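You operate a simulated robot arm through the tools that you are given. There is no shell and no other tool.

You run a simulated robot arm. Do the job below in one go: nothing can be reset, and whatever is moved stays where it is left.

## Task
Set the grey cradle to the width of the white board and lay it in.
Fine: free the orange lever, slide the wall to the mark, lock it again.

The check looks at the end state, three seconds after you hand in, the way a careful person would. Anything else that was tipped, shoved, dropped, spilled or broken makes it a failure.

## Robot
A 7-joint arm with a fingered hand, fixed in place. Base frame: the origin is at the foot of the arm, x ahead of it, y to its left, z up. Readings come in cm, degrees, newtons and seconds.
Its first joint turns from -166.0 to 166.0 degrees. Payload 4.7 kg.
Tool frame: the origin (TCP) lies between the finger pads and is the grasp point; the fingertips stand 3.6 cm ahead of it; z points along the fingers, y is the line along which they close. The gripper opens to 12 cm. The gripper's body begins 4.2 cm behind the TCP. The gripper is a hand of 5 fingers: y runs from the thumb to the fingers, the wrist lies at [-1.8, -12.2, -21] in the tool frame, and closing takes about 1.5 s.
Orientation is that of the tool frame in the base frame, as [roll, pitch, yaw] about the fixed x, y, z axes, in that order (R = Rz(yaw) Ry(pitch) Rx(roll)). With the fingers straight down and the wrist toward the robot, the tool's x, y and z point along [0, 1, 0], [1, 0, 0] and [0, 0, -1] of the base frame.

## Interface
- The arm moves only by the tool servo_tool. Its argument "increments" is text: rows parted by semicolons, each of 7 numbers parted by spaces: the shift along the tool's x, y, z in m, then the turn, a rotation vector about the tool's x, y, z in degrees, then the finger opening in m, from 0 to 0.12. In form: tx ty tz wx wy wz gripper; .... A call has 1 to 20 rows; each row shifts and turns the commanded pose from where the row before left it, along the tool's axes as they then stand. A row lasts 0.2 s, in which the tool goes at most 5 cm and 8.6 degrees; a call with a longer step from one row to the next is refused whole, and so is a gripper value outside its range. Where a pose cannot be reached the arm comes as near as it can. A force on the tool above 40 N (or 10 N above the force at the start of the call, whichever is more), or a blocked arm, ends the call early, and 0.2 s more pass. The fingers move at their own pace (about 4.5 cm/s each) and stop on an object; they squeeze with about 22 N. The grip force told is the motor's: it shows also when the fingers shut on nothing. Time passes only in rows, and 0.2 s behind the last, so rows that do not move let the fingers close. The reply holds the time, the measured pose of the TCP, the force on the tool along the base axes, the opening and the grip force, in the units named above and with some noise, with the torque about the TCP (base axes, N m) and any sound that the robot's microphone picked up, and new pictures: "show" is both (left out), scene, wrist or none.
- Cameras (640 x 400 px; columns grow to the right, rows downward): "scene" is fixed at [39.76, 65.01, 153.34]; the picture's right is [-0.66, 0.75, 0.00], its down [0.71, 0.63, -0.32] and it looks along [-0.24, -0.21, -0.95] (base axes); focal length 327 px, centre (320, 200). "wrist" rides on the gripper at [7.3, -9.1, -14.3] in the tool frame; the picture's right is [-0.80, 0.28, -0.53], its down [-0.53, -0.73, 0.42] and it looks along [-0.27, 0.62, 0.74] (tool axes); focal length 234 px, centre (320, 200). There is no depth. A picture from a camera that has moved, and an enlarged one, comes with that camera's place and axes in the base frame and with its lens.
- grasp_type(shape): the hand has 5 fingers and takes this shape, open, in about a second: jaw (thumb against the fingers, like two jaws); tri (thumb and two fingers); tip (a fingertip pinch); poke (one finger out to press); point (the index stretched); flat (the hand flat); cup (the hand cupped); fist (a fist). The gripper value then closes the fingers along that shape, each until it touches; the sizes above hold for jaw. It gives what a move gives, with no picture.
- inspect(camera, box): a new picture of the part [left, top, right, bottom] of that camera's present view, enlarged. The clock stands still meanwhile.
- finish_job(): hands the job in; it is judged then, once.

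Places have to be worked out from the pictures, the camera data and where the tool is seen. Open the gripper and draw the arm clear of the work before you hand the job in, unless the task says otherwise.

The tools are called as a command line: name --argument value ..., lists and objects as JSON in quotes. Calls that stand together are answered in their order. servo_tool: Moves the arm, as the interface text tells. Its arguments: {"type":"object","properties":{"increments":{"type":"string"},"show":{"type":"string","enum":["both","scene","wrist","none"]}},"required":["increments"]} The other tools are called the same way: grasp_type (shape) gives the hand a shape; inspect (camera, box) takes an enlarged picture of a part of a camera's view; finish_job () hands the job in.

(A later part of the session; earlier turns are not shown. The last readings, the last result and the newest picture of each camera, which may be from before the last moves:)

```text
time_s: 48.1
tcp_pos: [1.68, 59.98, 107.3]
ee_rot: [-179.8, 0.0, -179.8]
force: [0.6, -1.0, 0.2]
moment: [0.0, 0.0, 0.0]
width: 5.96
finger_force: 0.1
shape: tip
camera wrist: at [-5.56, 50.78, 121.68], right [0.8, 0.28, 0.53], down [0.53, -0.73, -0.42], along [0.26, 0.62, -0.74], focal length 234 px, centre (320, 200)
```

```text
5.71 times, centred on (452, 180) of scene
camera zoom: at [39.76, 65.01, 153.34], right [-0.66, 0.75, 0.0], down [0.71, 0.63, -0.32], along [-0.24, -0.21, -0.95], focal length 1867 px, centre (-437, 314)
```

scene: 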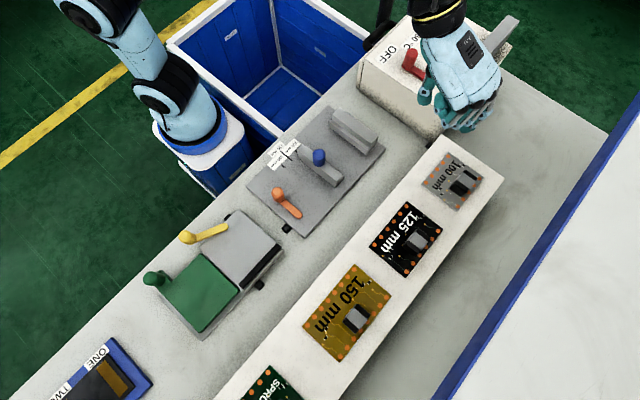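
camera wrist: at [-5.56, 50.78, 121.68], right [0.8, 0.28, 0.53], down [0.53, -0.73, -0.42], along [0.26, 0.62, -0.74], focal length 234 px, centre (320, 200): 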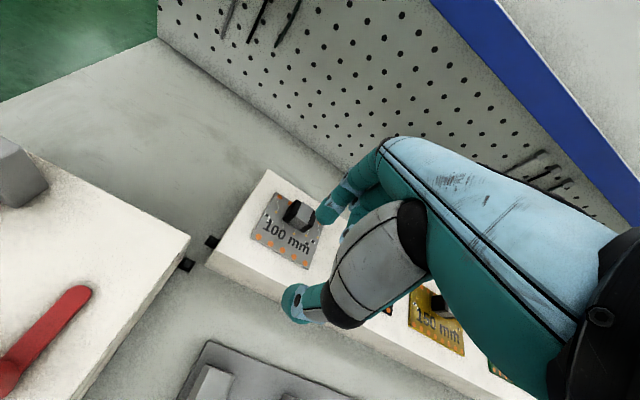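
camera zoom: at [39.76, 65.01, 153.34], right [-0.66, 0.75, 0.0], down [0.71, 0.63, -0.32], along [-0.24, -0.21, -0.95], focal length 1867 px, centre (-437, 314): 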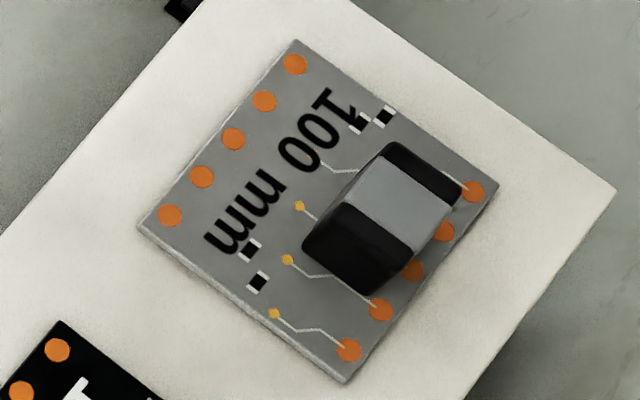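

The chip is a tall block, about 3.2 × 2.9 × 3.4 cm, centred in x on the board and about 1.8 cm toward +y from its middle. That puts it near (2.7, 70.6) with its top at z≈94.2. I move above it.

servo_tool --increments "-0.0033 0.035 0.0143 0 0 0 0.06; -0.0033 0.035 0.0143 0 0 0 0.06; -0.0034 0.035 0.0144 0 0 0 0.06; 0 0 0 0 0 0 0.06" --show "both"

inspect --camera "wrist" --box '[200, 170, 400, 350]'

inspect --camera "scene" --box '[400, 60, 540, 220]'

```text
time_s: 49.1
tcp_pos: [2.89, 70.89, 102.83]
ee_rot: [-180.0, -0.1, -179.9]
force: [0.0, 0.4, 0.8]
moment: [0.02, -0.01, 0.03]
width: 5.98
finger_force: 0.1
shape: tip
camera wrist: at [-4.43, 61.46, 117.3], right [0.8, 0.28, 0.53], down [0.53, -0.73, -0.42], along [0.27, 0.62, -0.74], focal length 234 px, centre (320, 200)
```

scene: 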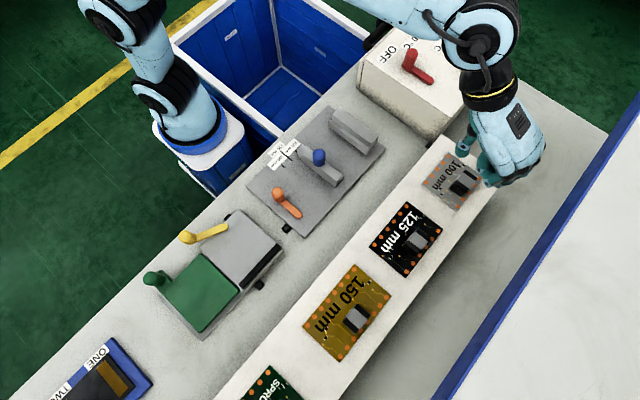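
wrist: 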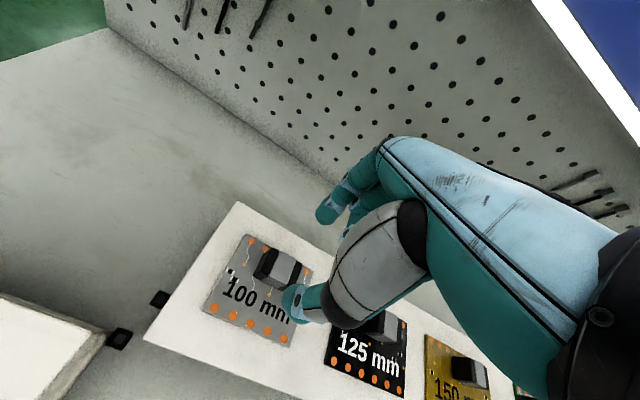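

```text
2.22 times, centred on (300, 260) of wrist
camera zoom: at [-4.43, 61.46, 117.3], right [0.8, 0.28, 0.53], down [0.53, -0.73, -0.42], along [0.27, 0.62, -0.74], focal length 520 px, centre (364, 67)
```

zoom: 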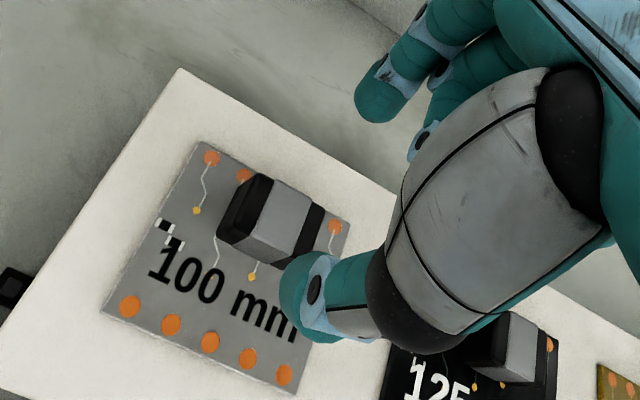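

```text
2.50 times, centred on (470, 140) of scene
camera zoom: at [39.76, 65.01, 153.34], right [-0.66, 0.75, 0.0], down [0.71, 0.63, -0.32], along [-0.24, -0.21, -0.95], focal length 817 px, centre (-55, 350)
```

zoom: 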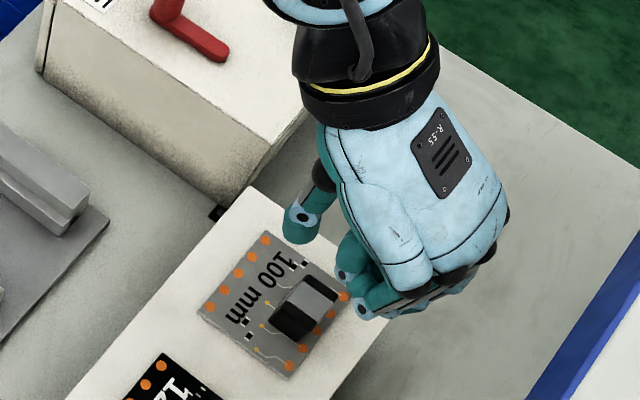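

The chip lies almost exactly beneath the TCP, about (2.8, 70.6). I descend to TCP z≈95.2 so the fingertips are about 0.8 cm above the board.

servo_tool --increments "0.001 -0.0025 0.0254 0 0 0 0.06; 0 0 0.0254 0 0 0 0.06; 0 0 0.0254 0 0 0 0.06; 0 0 0 0 0 0 0.06" --show "both"

inspect --camera "wrist" --box '[200, 150, 400, 330]'

inspect --camera "scene" --box '[400, 100, 520, 230]'

```text
time_s: 50.1
tcp_pos: [2.52, 70.29, 95.39]
ee_rot: [-180.0, 0.0, -179.9]
force: [0.3, 0.4, 0.0]
moment: [0.02, 0.0, 0.02]
width: 5.94
finger_force: 0.1
shape: tip
camera wrist: at [-4.64, 61.05, 109.76], right [0.8, 0.28, 0.53], down [0.53, -0.73, -0.42], along [0.27, 0.62, -0.74], focal length 234 px, centre (320, 200)
```

scene: 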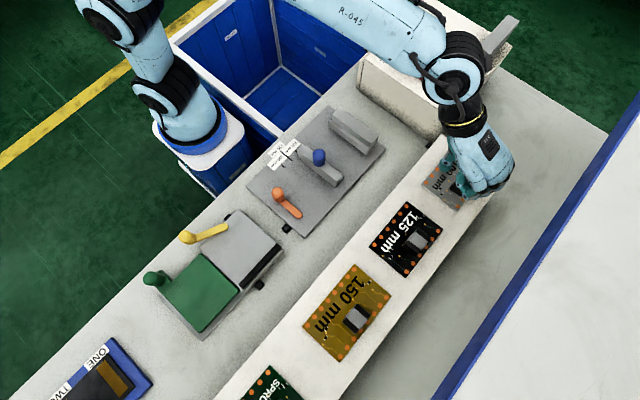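
wrist: 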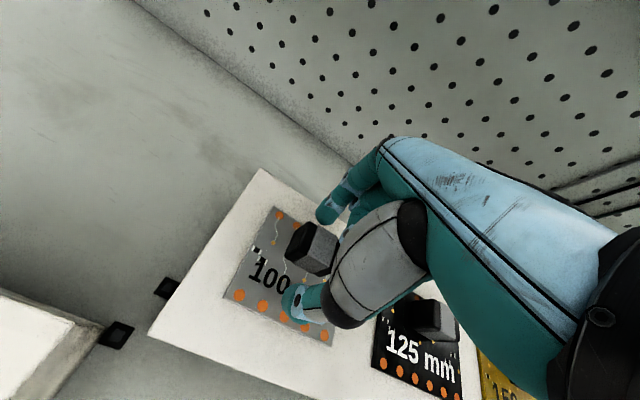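

```text
2.22 times, centred on (300, 240) of wrist
camera zoom: at [-4.64, 61.05, 109.76], right [0.8, 0.28, 0.53], down [0.53, -0.73, -0.42], along [0.27, 0.62, -0.74], focal length 520 px, centre (364, 111)
```

zoom: 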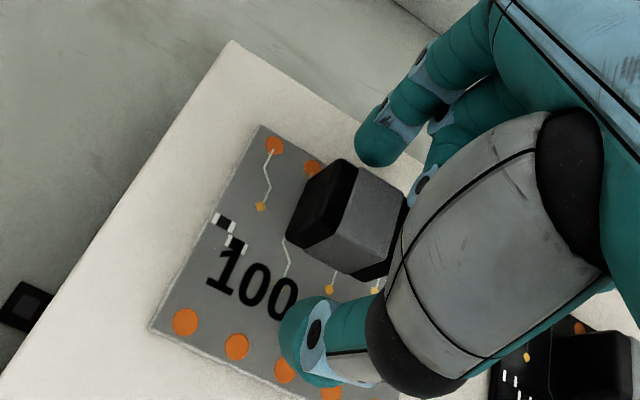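

```text
3.08 times, centred on (460, 165) of scene
camera zoom: at [39.76, 65.01, 153.34], right [-0.66, 0.75, 0.0], down [0.71, 0.63, -0.32], along [-0.24, -0.21, -0.95], focal length 1005 px, centre (-111, 308)
```

zoom: 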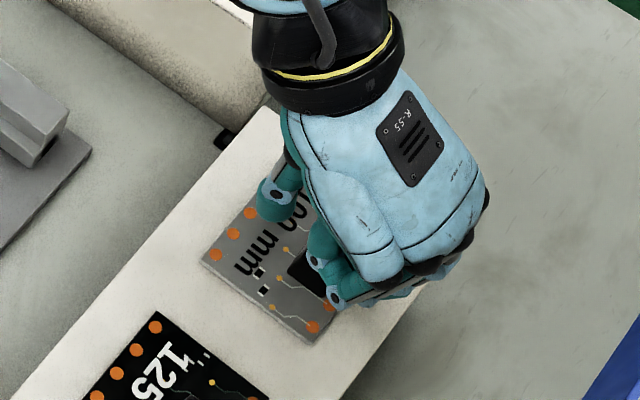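

The chip is between thumb and index; I centre by about 0.3 cm and close on it.

servo_tool --increments "-0.0025 0.003 0 0 0 0 0.06; 0 0 0 0 0 0 0.05; 0 0 0 0 0 0 0.04; 0 0 0 0 0 0 0.03; 0 0 0 0 0 0 0.02; 0 0 0 0 0 0 0.015; 0 0 0 0 0 0 0.01; 0 0 0 0 0 0 0.01" --show "both"

inspect --camera "wrist" --box '[200, 150, 400, 330]'

inspect --camera "scene" --box '[400, 100, 520, 230]'

```text
time_s: 51.9
tcp_pos: [2.74, 70.73, 95.42]
ee_rot: [180.0, 0.1, -180.0]
force: [0.3, 0.0, 0.3]
moment: [0.01, 0.03, 0.03]
width: 2.49
finger_force: 21.7
shape: tip
camera wrist: at [-4.4, 61.4, 109.8], right [0.8, 0.28, 0.53], down [0.53, -0.73, -0.42], along [0.27, 0.62, -0.74], focal length 234 px, centre (320, 200)
```

scene: 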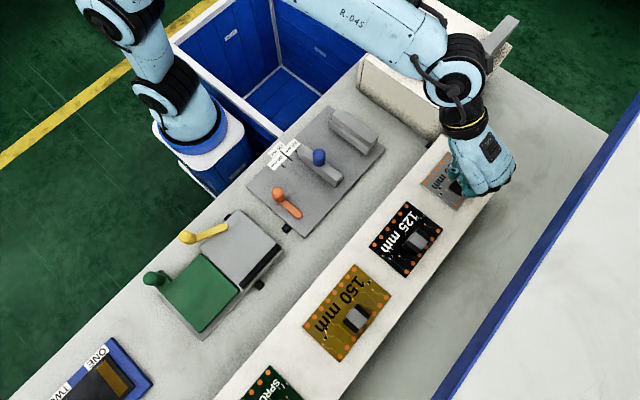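
wrist: 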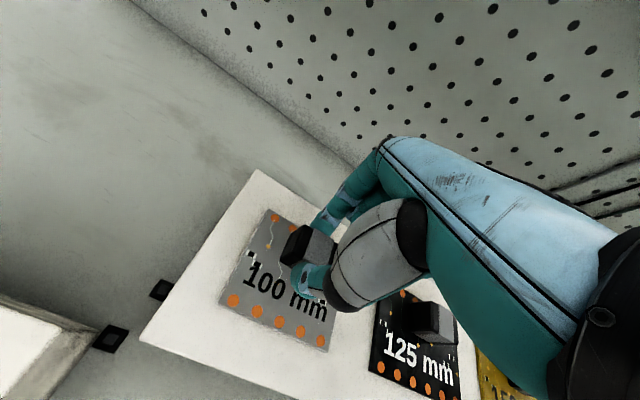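

```text
2.22 times, centred on (300, 240) of wrist
camera zoom: at [-4.4, 61.4, 109.8], right [0.8, 0.28, 0.53], down [0.53, -0.73, -0.42], along [0.27, 0.62, -0.74], focal length 520 px, centre (364, 111)
```

zoom: 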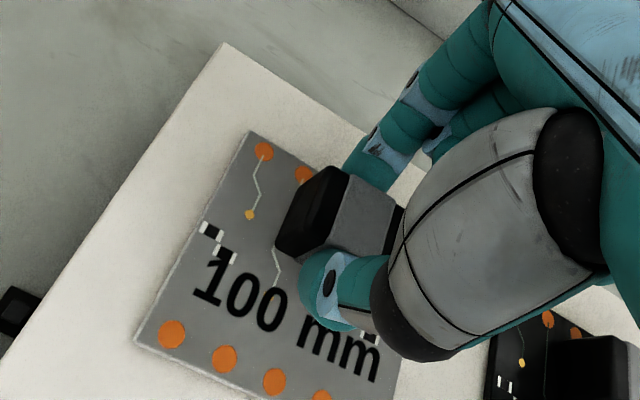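

```text
3.08 times, centred on (460, 165) of scene
camera zoom: at [39.76, 65.01, 153.34], right [-0.66, 0.75, 0.0], down [0.71, 0.63, -0.32], along [-0.24, -0.21, -0.95], focal length 1005 px, centre (-111, 308)
```

zoom: 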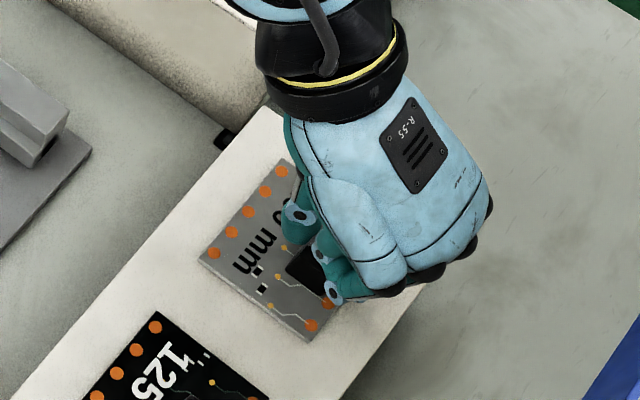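

Chip gripped at 2.49 cm width with 21.7 N. I lift slowly about 7 cm and check that the board hangs level.

servo_tool --increments "0 0 -0.005 0 0 0 0.01; 0 0 -0.01 0 0 0 0.01; 0 0 -0.015 0 0 0 0.01; 0 0 -0.02 0 0 0 0.01; 0 0 -0.02 0 0 0 0.01; 0 0 0 0 0 0 0.01" --show "both"

inspect --camera "wrist" --box '[200, 150, 400, 330]'

inspect --camera "scene" --box '[400, 80, 520, 210]'

```text
time_s: 53.3
tcp_pos: [2.91, 70.78, 102.33]
ee_rot: [-180.0, 0.0, -179.8]
force: [-0.5, -0.5, -0.1]
moment: [0.0, 0.02, -0.03]
width: 2.52
finger_force: 22.0
shape: tip
camera wrist: at [-4.32, 61.53, 116.82], right [0.8, 0.28, 0.53], down [0.53, -0.73, -0.42], along [0.27, 0.62, -0.74], focal length 234 px, centre (320, 200)
```

scene: 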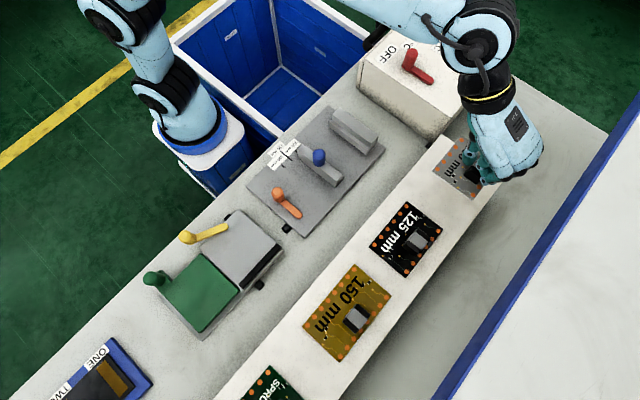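
wrist: 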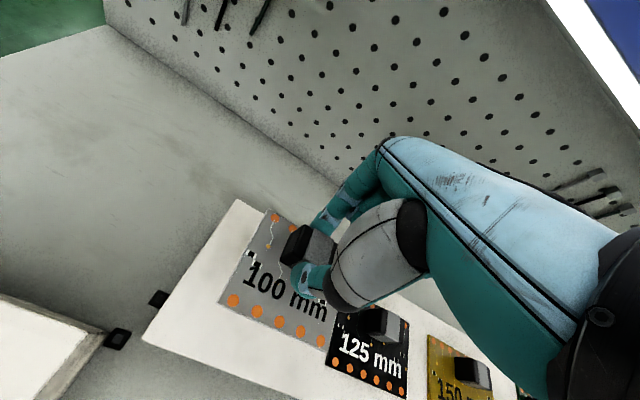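

```text
2.22 times, centred on (300, 240) of wrist
camera zoom: at [-4.32, 61.53, 116.82], right [0.8, 0.28, 0.53], down [0.53, -0.73, -0.42], along [0.27, 0.62, -0.74], focal length 520 px, centre (364, 111)
```

zoom: 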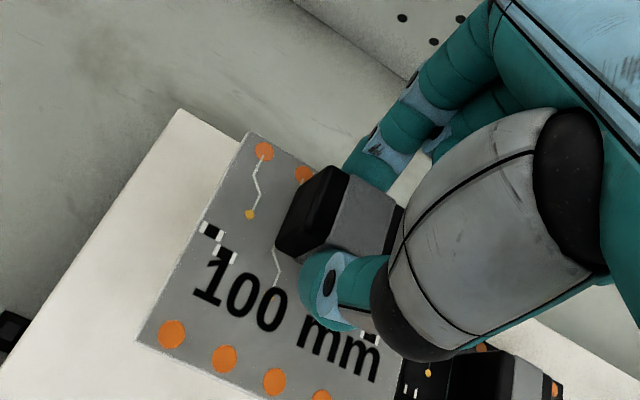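

```text
3.08 times, centred on (460, 145) of scene
camera zoom: at [39.76, 65.01, 153.34], right [-0.66, 0.75, 0.0], down [0.71, 0.63, -0.32], along [-0.24, -0.21, -0.95], focal length 1005 px, centre (-111, 369)
```

zoom: 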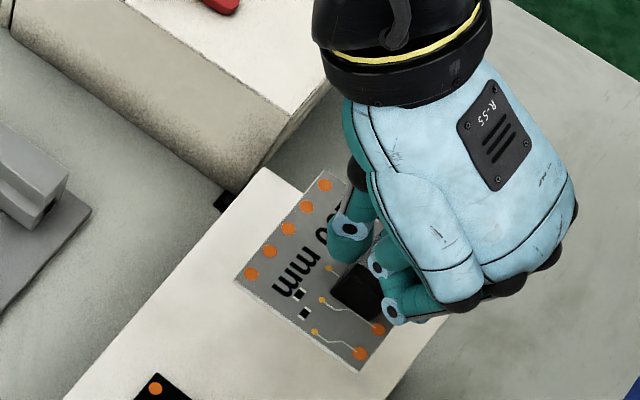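

The board hangs level in the grip. I carry it at this height toward the cradle, aiming for board centre (9.75, 44.3), i.e. TCP about (9.7, 46.2).

servo_tool --increments "-0.0068 -0.0246 0 0 0 0 0.01; -0.0068 -0.0246 0 0 0 0 0.01; -0.0068 -0.0246 0 0 0 0 0.01; -0.0068 -0.0246 0 0 0 0 0.01; -0.0068 -0.0246 0 0 0 0 0.01; -0.0068 -0.0246 0 0 0 0 0.01; -0.0068 -0.0246 0 0 0 0 0.01; -0.0068 -0.0246 0 0 0 0 0.01; -0.0068 -0.0246 0 0 0 0 0.01; -0.0068 -0.0246 0 0 0 0 0.01; 0 0 0 0 0 0 0.01; 0 0 0 0 0 0 0.01" --show "both"

inspect --camera "wrist" --box '[160, 150, 440, 370]'

inspect --camera "scene" --box '[260, 60, 400, 200]'

```text
time_s: 55.9
tcp_pos: [9.77, 46.07, 102.46]
ee_rot: [-180.0, 0.0, -179.9]
force: [0.1, 0.3, -1.9]
moment: [0.03, -0.01, 0.01]
width: 2.49
finger_force: 22.0
shape: tip
camera wrist: at [2.58, 36.87, 116.82], right [0.8, 0.28, 0.53], down [0.53, -0.73, -0.42], along [0.27, 0.62, -0.74], focal length 234 px, centre (320, 200)
```

scene: 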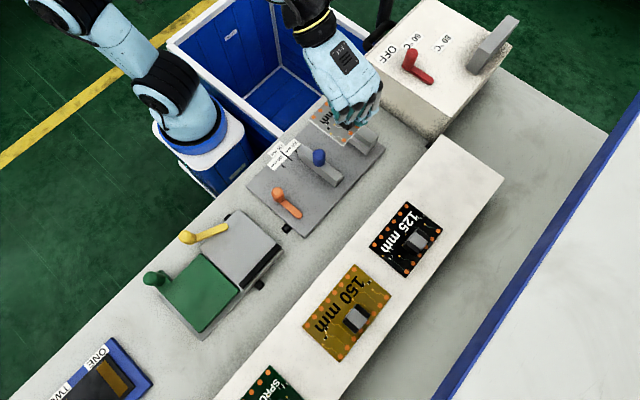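
wrist: 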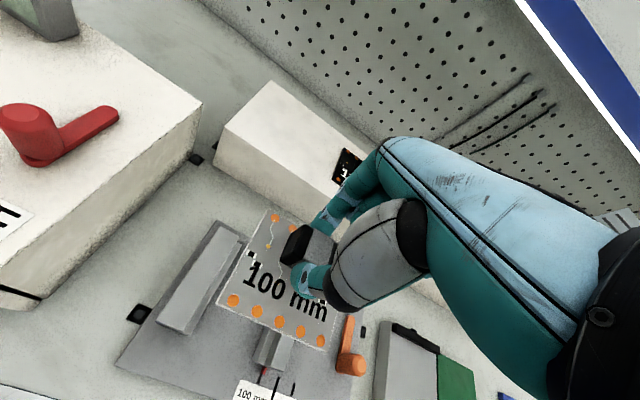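

```text
1.82 times, centred on (300, 260) of wrist
camera zoom: at [2.58, 36.87, 116.82], right [0.8, 0.28, 0.53], down [0.53, -0.73, -0.42], along [0.27, 0.62, -0.74], focal length 426 px, centre (356, 91)
```

zoom: 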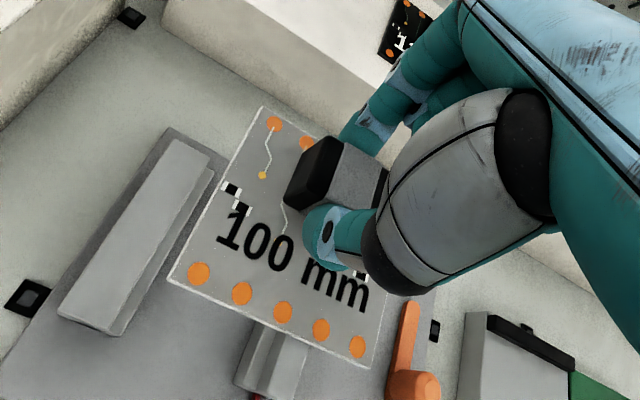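

```text
2.86 times, centred on (330, 130) of scene
camera zoom: at [39.76, 65.01, 153.34], right [-0.66, 0.75, 0.0], down [0.71, 0.63, -0.32], along [-0.24, -0.21, -0.95], focal length 933 px, centre (291, 400)
```

zoom: 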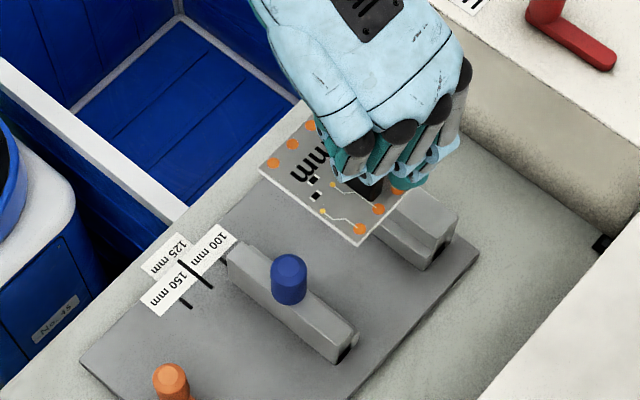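

The board is above the cradle. I look closely at the curled fingers relative to the blue knob before lowering.

inspect --camera "scene" --box '[300, 85, 370, 155]'

inspect --camera "wrist" --box '[200, 190, 380, 390]'

```text
5.71 times, centred on (335, 120) of scene
camera zoom: at [39.76, 65.01, 153.34], right [-0.66, 0.75, 0.0], down [0.71, 0.63, -0.32], along [-0.24, -0.21, -0.95], focal length 1867 px, centre (234, 657)
```

zoom: 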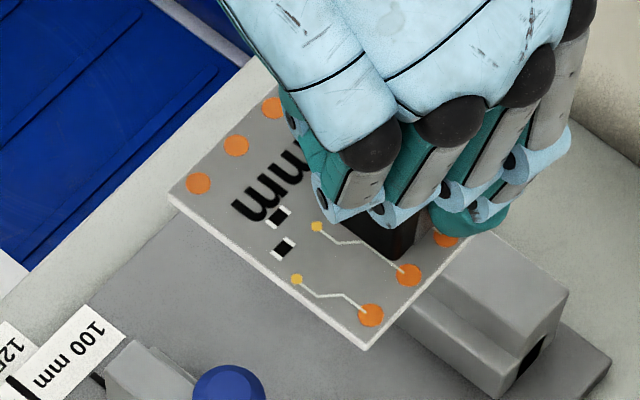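

```text
2.00 times, centred on (290, 290) of wrist
camera zoom: at [2.58, 36.87, 116.82], right [0.8, 0.28, 0.53], down [0.53, -0.73, -0.42], along [0.27, 0.62, -0.74], focal length 468 px, centre (380, 20)
```

zoom: 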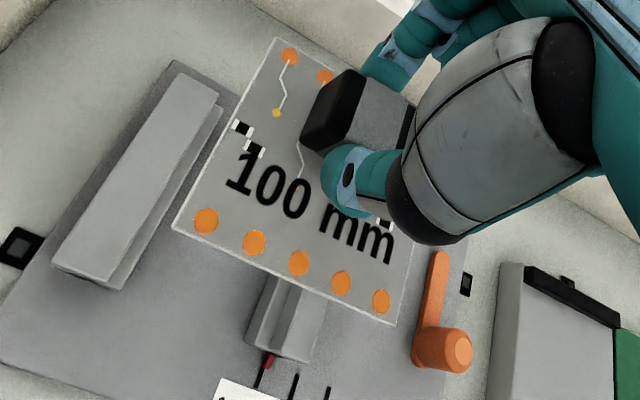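

The curled fingers sit well above the TCP, so they clear the blue knob. In the scene view the board's +x edge is at x≈14.7, which fits between the fixed wall (4.65) and the knob overhang (about 14.83). I lower to just above the knob top and re-check.

servo_tool --increments "0 0 0.015 0 0 0 0.01; 0 0 0.015 0 0 0 0.01; 0 0 0.015 0 0 0 0.01; 0 0 0.015 0 0 0 0.01; 0 0 0 0 0 0 0.01; 0 0 0 0 0 0 0.01" --show "both"

inspect --camera "wrist" --box '[180, 190, 360, 390]'

inspect --camera "scene" --box '[290, 90, 390, 190]'

```text
time_s: 57.3
tcp_pos: [9.85, 46.01, 96.49]
ee_rot: [180.0, 0.0, -179.9]
force: [-0.5, 1.1, 0.0]
moment: [0.01, 0.01, 0.01]
width: 2.47
finger_force: 21.7
shape: tip
camera wrist: at [2.57, 36.81, 110.89], right [0.8, 0.28, 0.53], down [0.53, -0.73, -0.42], along [0.27, 0.62, -0.74], focal length 234 px, centre (320, 200)
```

scene: 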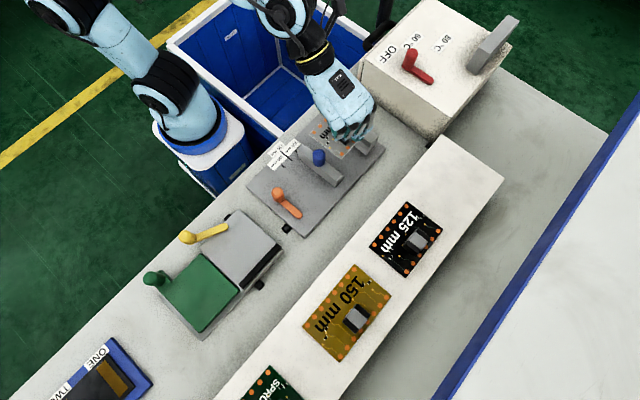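
wrist: 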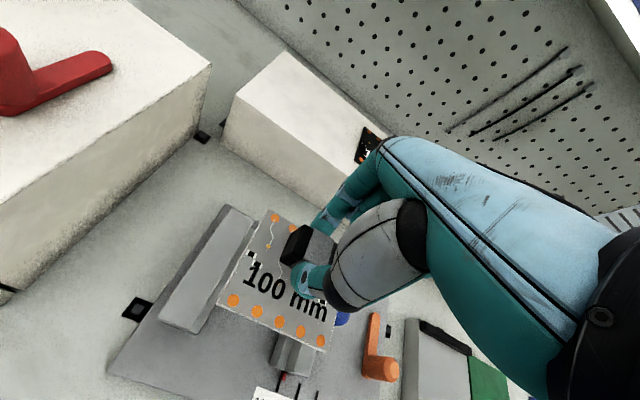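

```text
2.00 times, centred on (270, 290) of wrist
camera zoom: at [2.57, 36.81, 110.89], right [0.8, 0.28, 0.53], down [0.53, -0.73, -0.42], along [0.27, 0.62, -0.74], focal length 468 px, centre (420, 20)
```

zoom: 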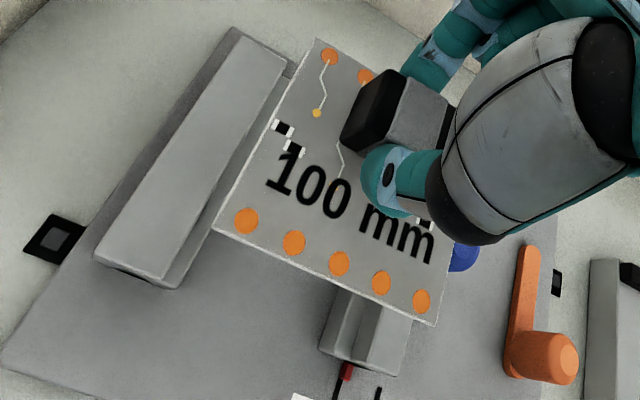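

```text
4.00 times, centred on (340, 140) of scene
camera zoom: at [39.76, 65.01, 153.34], right [-0.66, 0.75, 0.0], down [0.71, 0.63, -0.32], along [-0.24, -0.21, -0.95], focal length 1307 px, centre (240, 440)
```

zoom: 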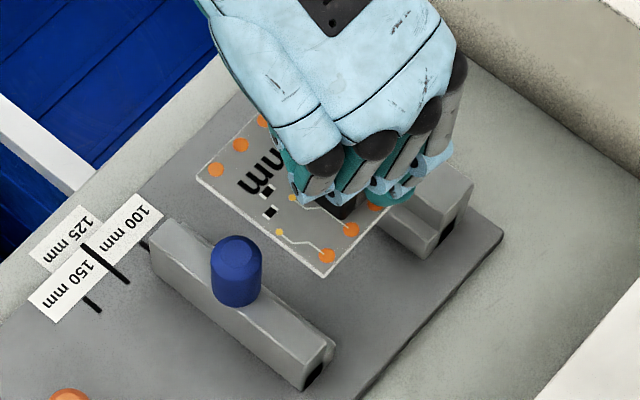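

I zoom tightly onto the board's +x edge, the blue knob and the slider's inner edge to judge the fit precisely.

inspect --camera "scene" --box '[300, 125, 350, 165]'

inspect --camera "scene" --box '[335, 130, 375, 165]'

inspect --camera "wrist" --box '[200, 190, 280, 340]'

```text
10.00 times, centred on (325, 145) of scene
camera zoom: at [39.76, 65.01, 153.34], right [-0.66, 0.75, 0.0], down [0.71, 0.63, -0.32], along [-0.24, -0.21, -0.95], focal length 3266 px, centre (270, 750)
```

zoom: 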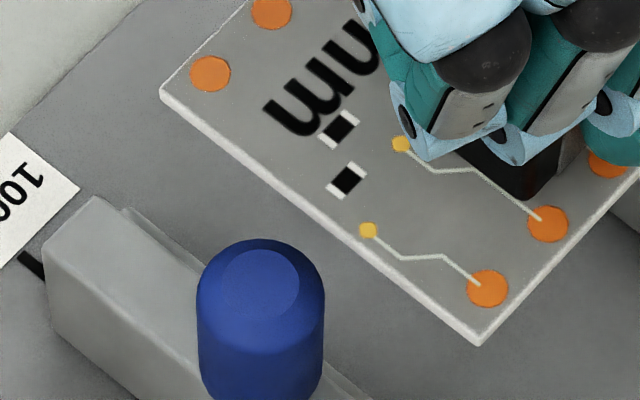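

```text
11.43 times, centred on (355, 148) of scene
camera zoom: at [39.76, 65.01, 153.34], right [-0.66, 0.75, 0.0], down [0.71, 0.63, -0.32], along [-0.24, -0.21, -0.95], focal length 3733 px, centre (-80, 800)
```

zoom: 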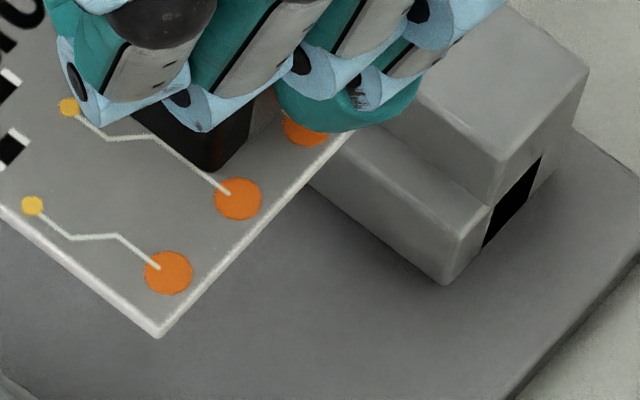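

```text
2.67 times, centred on (240, 265) of wrist
camera zoom: at [2.57, 36.81, 110.89], right [0.8, 0.28, 0.53], down [0.53, -0.73, -0.42], along [0.27, 0.62, -0.74], focal length 624 px, centre (533, 27)
```

zoom: 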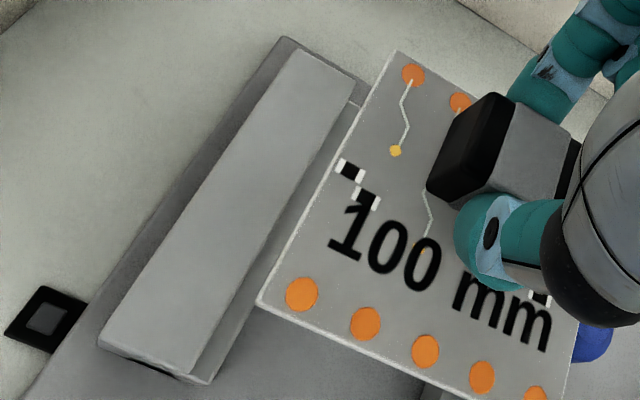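

By the wrist view the board's −x edge is about 0.15 cm inside the fixed wall's inner edge, so the alignment is in the narrow window. I lower 2.5 cm in small steps past the knob's chamfered top and check force.

servo_tool --increments "0 0 0.005 0 0 0 0.01; 0 0 0.005 0 0 0 0.01; 0 0 0.005 0 0 0 0.01; 0 0 0.005 0 0 0 0.01; 0 0 0.005 0 0 0 0.01; 0 0 0 0 0 0 0.01" --show "wrist"

inspect --camera "wrist" --box '[180, 190, 360, 390]'

inspect --camera "scene" --box '[295, 125, 375, 185]'

```text
time_s: 58.7
tcp_pos: [9.66, 46.03, 93.87]
ee_rot: [-180.0, 0.1, -179.8]
force: [-0.6, 0.0, -0.6]
moment: [0.02, -0.04, 0.03]
width: 2.51
finger_force: 22.2
shape: tip
camera wrist: at [2.46, 36.79, 108.29], right [0.8, 0.28, 0.53], down [0.53, -0.73, -0.42], along [0.27, 0.62, -0.74], focal length 234 px, centre (320, 200)
```

wrist: 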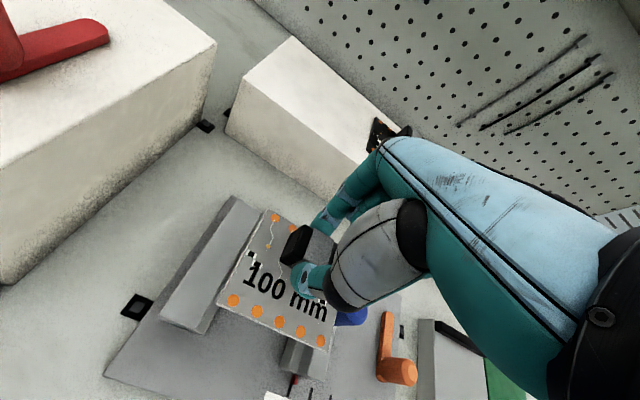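

```text
2.00 times, centred on (270, 290) of wrist
camera zoom: at [2.46, 36.79, 108.29], right [0.8, 0.28, 0.53], down [0.53, -0.73, -0.42], along [0.27, 0.62, -0.74], focal length 468 px, centre (420, 20)
```

zoom: 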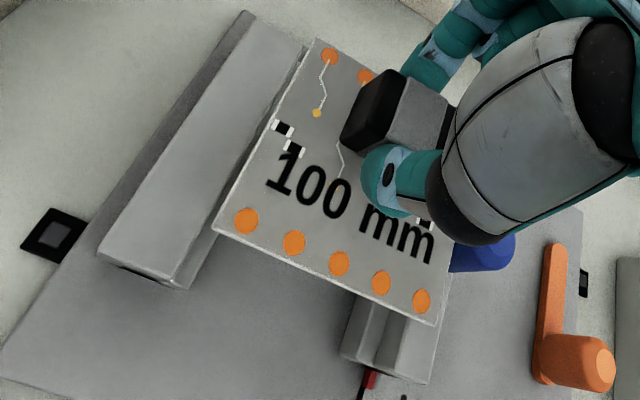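

```text
6.67 times, centred on (335, 155) of scene
camera zoom: at [39.76, 65.01, 153.34], right [-0.66, 0.75, 0.0], down [0.71, 0.63, -0.32], along [-0.24, -0.21, -0.95], focal length 2178 px, centre (220, 500)
```

zoom: 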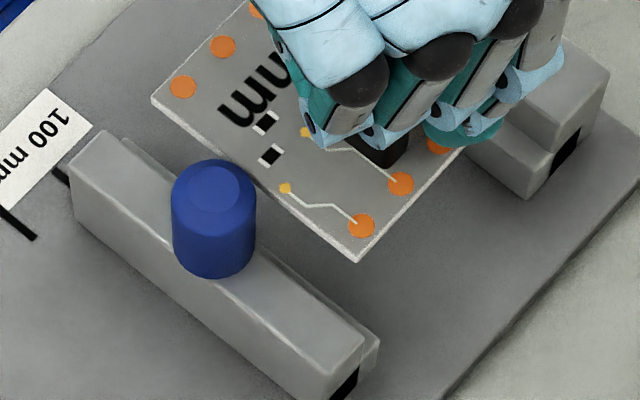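

No contact force as the board passes the knob's top. I zoom in once more on the fixed-wall side before going lower.

inspect --camera "wrist" --box '[220, 190, 300, 270]'

inspect --camera "wrist" --box '[210, 250, 310, 340]'

inspect --camera "wrist" --box '[280, 280, 380, 390]'

```text
5.00 times, centred on (260, 230) of wrist
camera zoom: at [2.46, 36.79, 108.29], right [0.8, 0.28, 0.53], down [0.53, -0.73, -0.42], along [0.27, 0.62, -0.74], focal length 1171 px, centre (620, 50)
```

zoom: 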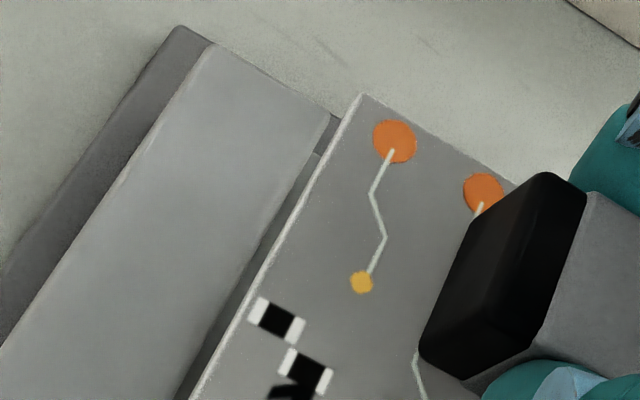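

```text
4.44 times, centred on (260, 295) of wrist
camera zoom: at [2.46, 36.79, 108.29], right [0.8, 0.28, 0.53], down [0.53, -0.73, -0.42], along [0.27, 0.62, -0.74], focal length 1041 px, centre (587, -222)
```

zoom: 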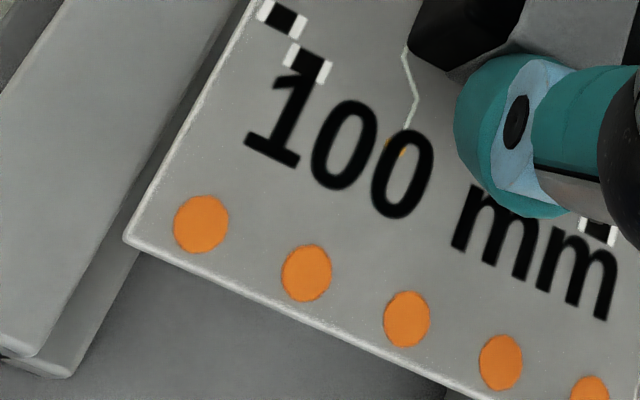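

```text
3.64 times, centred on (330, 335) of wrist
camera zoom: at [2.46, 36.79, 108.29], right [0.8, 0.28, 0.53], down [0.53, -0.73, -0.42], along [0.27, 0.62, -0.74], focal length 852 px, centre (284, -291)
```

zoom: 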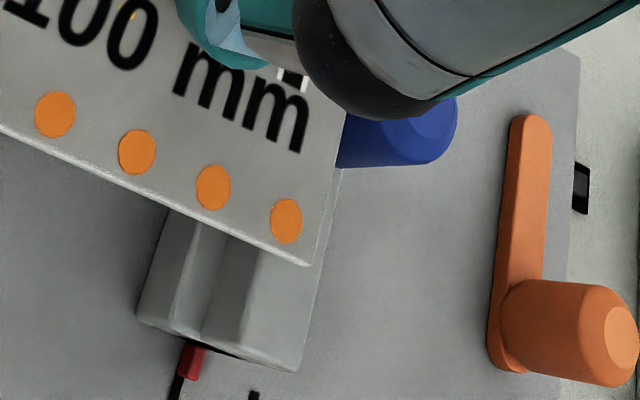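

Both cameras suggest the board should go about 0.2 cm toward +x to sit centred between the fixed wall and the knob. I shift that much, then lower another 2 cm gently.

servo_tool --increments "-0.002 0 0 0 0 0 0.01; 0 0 0 0 0 0 0.01; 0 0 0.004 0 0 0 0.01; 0 0 0.004 0 0 0 0.01; 0 0 0.004 0 0 0 0.01; 0 0 0.004 0 0 0 0.01; 0 0 0.004 0 0 0 0.01; 0 0 0 0 0 0 0.01" --show "wrist"

inspect --camera "wrist" --box '[220, 190, 300, 270]'

inspect --camera "wrist" --box '[210, 250, 310, 340]'

inspect --camera "scene" --box '[295, 125, 375, 185]'

```text
time_s: 60.5
tcp_pos: [9.93, 45.97, 91.91]
ee_rot: [180.0, -0.1, -179.9]
force: [-0.3, 0.1, -0.5]
moment: [0.04, 0.03, -0.01]
width: 2.49
finger_force: 21.9
shape: tip
camera wrist: at [2.64, 36.7, 106.3], right [0.8, 0.28, 0.53], down [0.53, -0.73, -0.42], along [0.27, 0.62, -0.74], focal length 234 px, centre (320, 200)
```

wrist: 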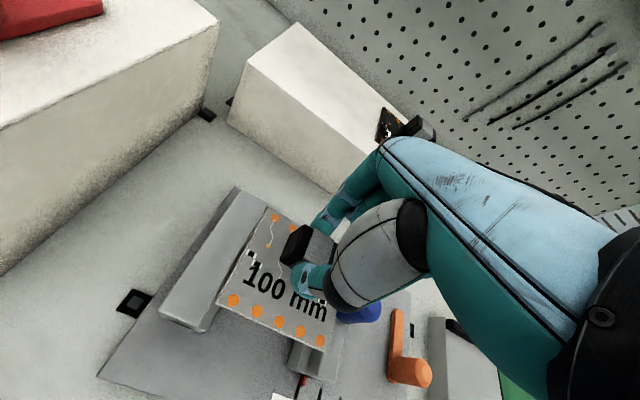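

```text
5.00 times, centred on (260, 230) of wrist
camera zoom: at [2.64, 36.7, 106.3], right [0.8, 0.28, 0.53], down [0.53, -0.73, -0.42], along [0.27, 0.62, -0.74], focal length 1171 px, centre (620, 50)
```

zoom: 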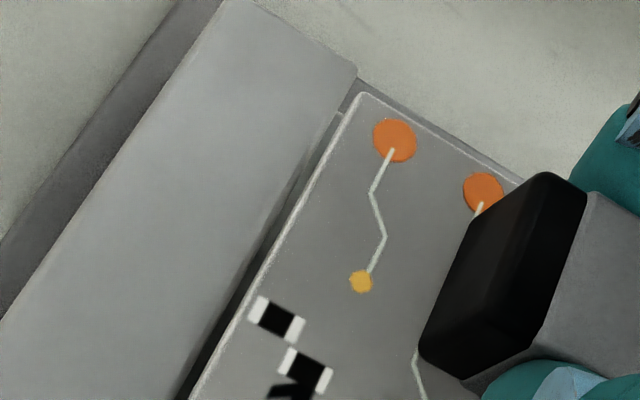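

```text
4.44 times, centred on (260, 295) of wrist
camera zoom: at [2.64, 36.7, 106.3], right [0.8, 0.28, 0.53], down [0.53, -0.73, -0.42], along [0.27, 0.62, -0.74], focal length 1041 px, centre (587, -222)
```

zoom: 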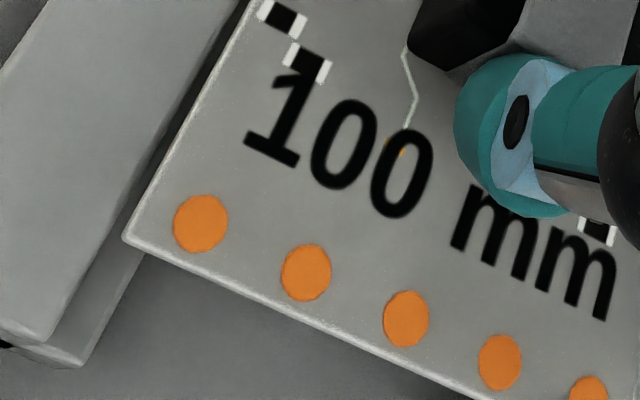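

```text
6.67 times, centred on (335, 155) of scene
camera zoom: at [39.76, 65.01, 153.34], right [-0.66, 0.75, 0.0], down [0.71, 0.63, -0.32], along [-0.24, -0.21, -0.95], focal length 2178 px, centre (220, 500)
```

zoom: 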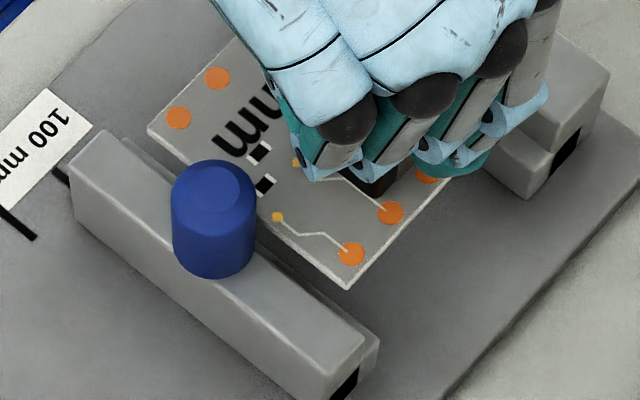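

The board is now just above the wall tops, and no force has shown. I zoom heavily on the gap along the fixed wall to check that the board is parallel and clear.

inspect --camera "wrist" --box '[250, 200, 290, 230]'

inspect --camera "wrist" --box '[225, 235, 265, 265]'

inspect --camera "wrist" --box '[205, 280, 245, 310]'

inspect --camera "wrist" --box '[280, 290, 380, 390]'

```text
13.33 times, centred on (270, 215) of wrist
camera zoom: at [2.64, 36.7, 106.3], right [0.8, 0.28, 0.53], down [0.53, -0.73, -0.42], along [0.27, 0.62, -0.74], focal length 3122 px, centre (987, 0)
```

zoom: 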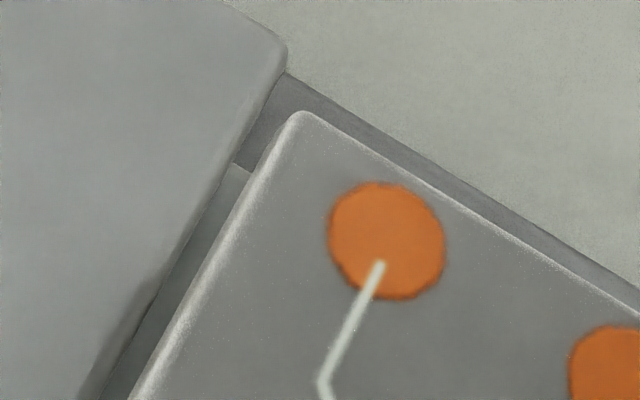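

```text
13.33 times, centred on (245, 250) of wrist
camera zoom: at [2.64, 36.7, 106.3], right [0.8, 0.28, 0.53], down [0.53, -0.73, -0.42], along [0.27, 0.62, -0.74], focal length 3122 px, centre (1320, -467)
```

zoom: 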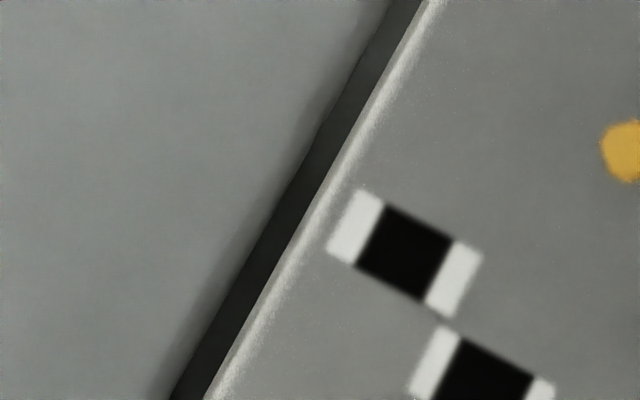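

```text
13.33 times, centred on (225, 295) of wrist
camera zoom: at [2.64, 36.7, 106.3], right [0.8, 0.28, 0.53], down [0.53, -0.73, -0.42], along [0.27, 0.62, -0.74], focal length 3122 px, centre (1587, -1067)
```

zoom: 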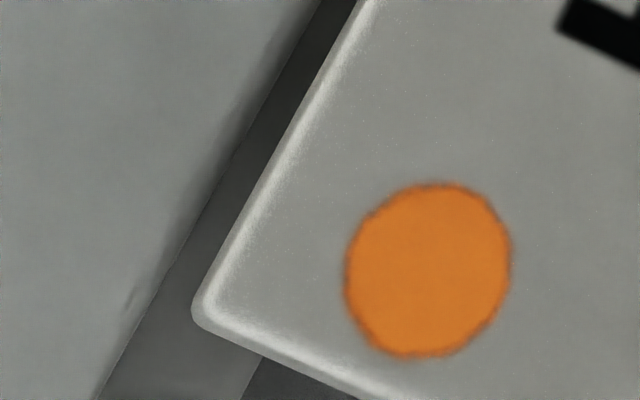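

```text
4.00 times, centred on (330, 340) of wrist
camera zoom: at [2.64, 36.7, 106.3], right [0.8, 0.28, 0.53], down [0.53, -0.73, -0.42], along [0.27, 0.62, -0.74], focal length 937 px, centre (280, -360)
```

zoom: 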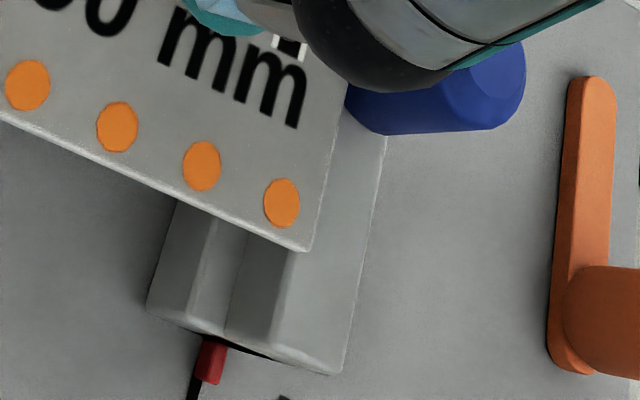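

The board edge is clear of the fixed wall by roughly 1 mm and parallel to it, with similar room at the knob. I lower another 1.6 cm gently, which takes the edges below the wall tops.

servo_tool --increments "0 0 0.003 0 0 0 0.01; 0 0 0.003 0 0 0 0.01; 0 0 0.003 0 0 0 0.01; 0 0 0.003 0 0 0 0.01; 0 0 0.004 0 0 0 0.01; 0 0 0 0 0 0 0.01" --show "wrist"

inspect --camera "wrist" --box '[200, 190, 320, 330]'

inspect --camera "scene" --box '[295, 125, 375, 185]'

```text
time_s: 61.9
tcp_pos: [9.88, 45.89, 90.32]
ee_rot: [180.0, 0.0, -179.9]
force: [0.9, 1.2, -0.7]
moment: [0.04, 0.02, 0.01]
width: 2.52
finger_force: 21.9
shape: tip
camera wrist: at [2.64, 36.69, 104.74], right [0.8, 0.28, 0.53], down [0.53, -0.73, -0.42], along [0.27, 0.62, -0.74], focal length 234 px, centre (320, 200)
```

wrist: 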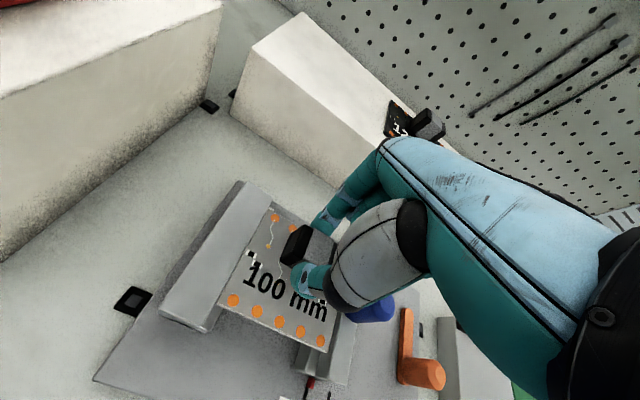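

```text
2.86 times, centred on (260, 260) of wrist
camera zoom: at [2.64, 36.69, 104.74], right [0.8, 0.28, 0.53], down [0.53, -0.73, -0.42], along [0.27, 0.62, -0.74], focal length 669 px, centre (491, 29)
```

zoom: 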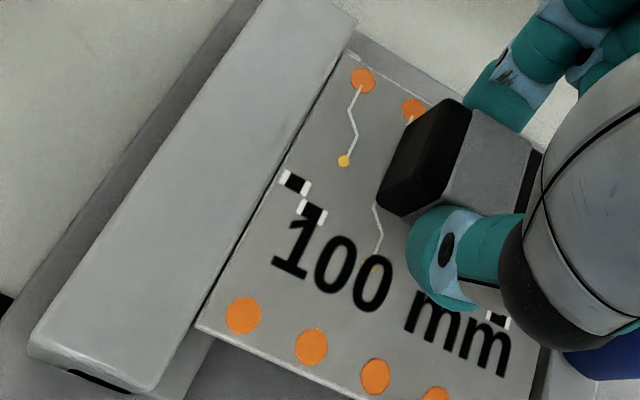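

```text
6.67 times, centred on (335, 155) of scene
camera zoom: at [39.76, 65.01, 153.34], right [-0.66, 0.75, 0.0], down [0.71, 0.63, -0.32], along [-0.24, -0.21, -0.95], focal length 2178 px, centre (220, 500)
```

zoom: 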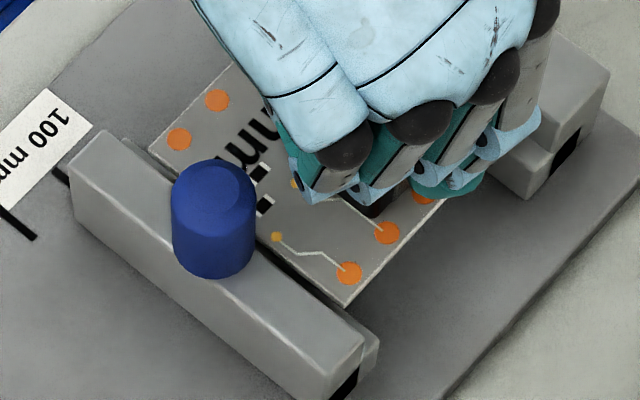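

The board's edges are now between the walls with no contact force. I lower the remaining distance in 2 mm steps until the ledges carry it.

servo_tool --increments "0 0 0.002 0 0 0 0.01; 0 0 0.002 0 0 0 0.01; 0 0 0.002 0 0 0 0.01; 0 0 0.002 0 0 0 0.01; 0 0 0 0 0 0 0.01" --show "wrist"

inspect --camera "scene" --box '[295, 125, 375, 185]'

```text
time_s: 63.1
tcp_pos: [9.92, 46.0, 89.44]
ee_rot: [180.0, 0.0, -179.9]
force: [-0.1, 1.2, -1.2]
moment: [-0.01, -0.02, 0.03]
width: 2.52
finger_force: 22.2
shape: tip
camera wrist: at [2.63, 36.73, 103.9], right [0.8, 0.28, 0.53], down [0.53, -0.73, -0.42], along [0.27, 0.62, -0.74], focal length 234 px, centre (320, 200)
```

wrist: 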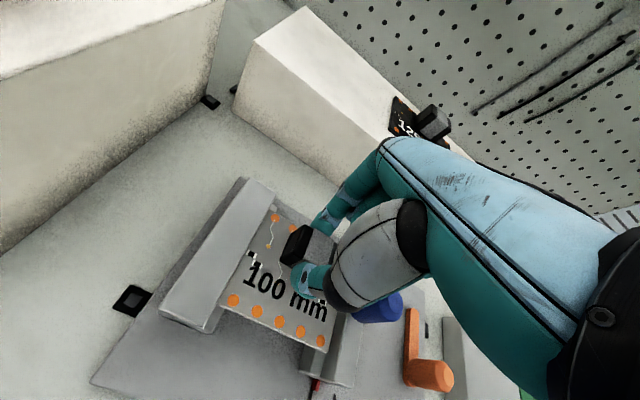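

```text
6.67 times, centred on (335, 155) of scene
camera zoom: at [39.76, 65.01, 153.34], right [-0.66, 0.75, 0.0], down [0.71, 0.63, -0.32], along [-0.24, -0.21, -0.95], focal length 2178 px, centre (220, 500)
```

zoom: 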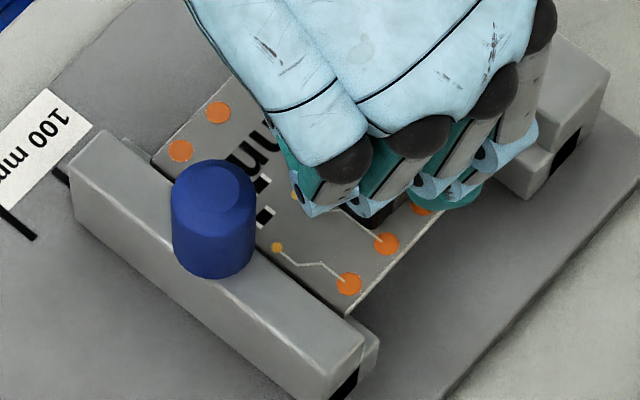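

Still free. I continue in 1.5 mm steps and watch for the ledges.

servo_tool --increments "0 0 0.0015 0 0 0 0.01; 0 0 0.0015 0 0 0 0.01; 0 0 0.0015 0 0 0 0.01; 0 0 0 0 0 0 0.01" --show "none"

inspect --camera "scene" --box '[295, 125, 375, 185]'

inspect --camera "wrist" --box '[200, 270, 360, 390]'

```text
time_s: 64.1
tcp_pos: [9.79, 45.99, 89.11]
ee_rot: [-180.0, 0.0, -179.9]
force: [0.3, -0.5, -1.5]
moment: [-0.01, -0.03, 0.01]
width: 2.48
finger_force: 21.9
shape: tip
```

```text
6.67 times, centred on (335, 155) of scene
camera zoom: at [39.76, 65.01, 153.34], right [-0.66, 0.75, 0.0], down [0.71, 0.63, -0.32], along [-0.24, -0.21, -0.95], focal length 2178 px, centre (220, 500)
```

zoom: 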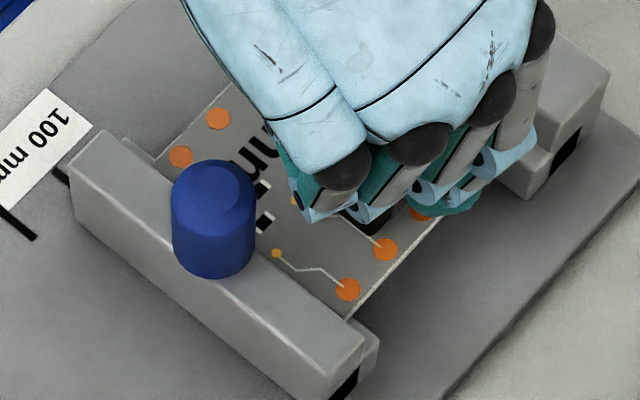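

```text
3.33 times, centred on (280, 330) of wrist
camera zoom: at [2.65, 36.74, 103.5], right [0.8, 0.28, 0.53], down [0.53, -0.73, -0.42], along [0.27, 0.62, -0.74], focal length 781 px, centre (453, -233)
```

zoom: 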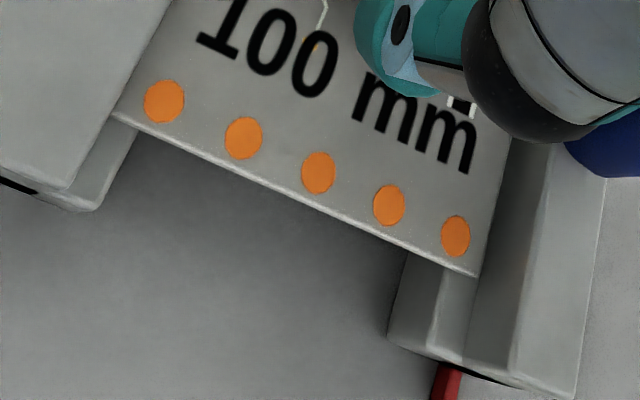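

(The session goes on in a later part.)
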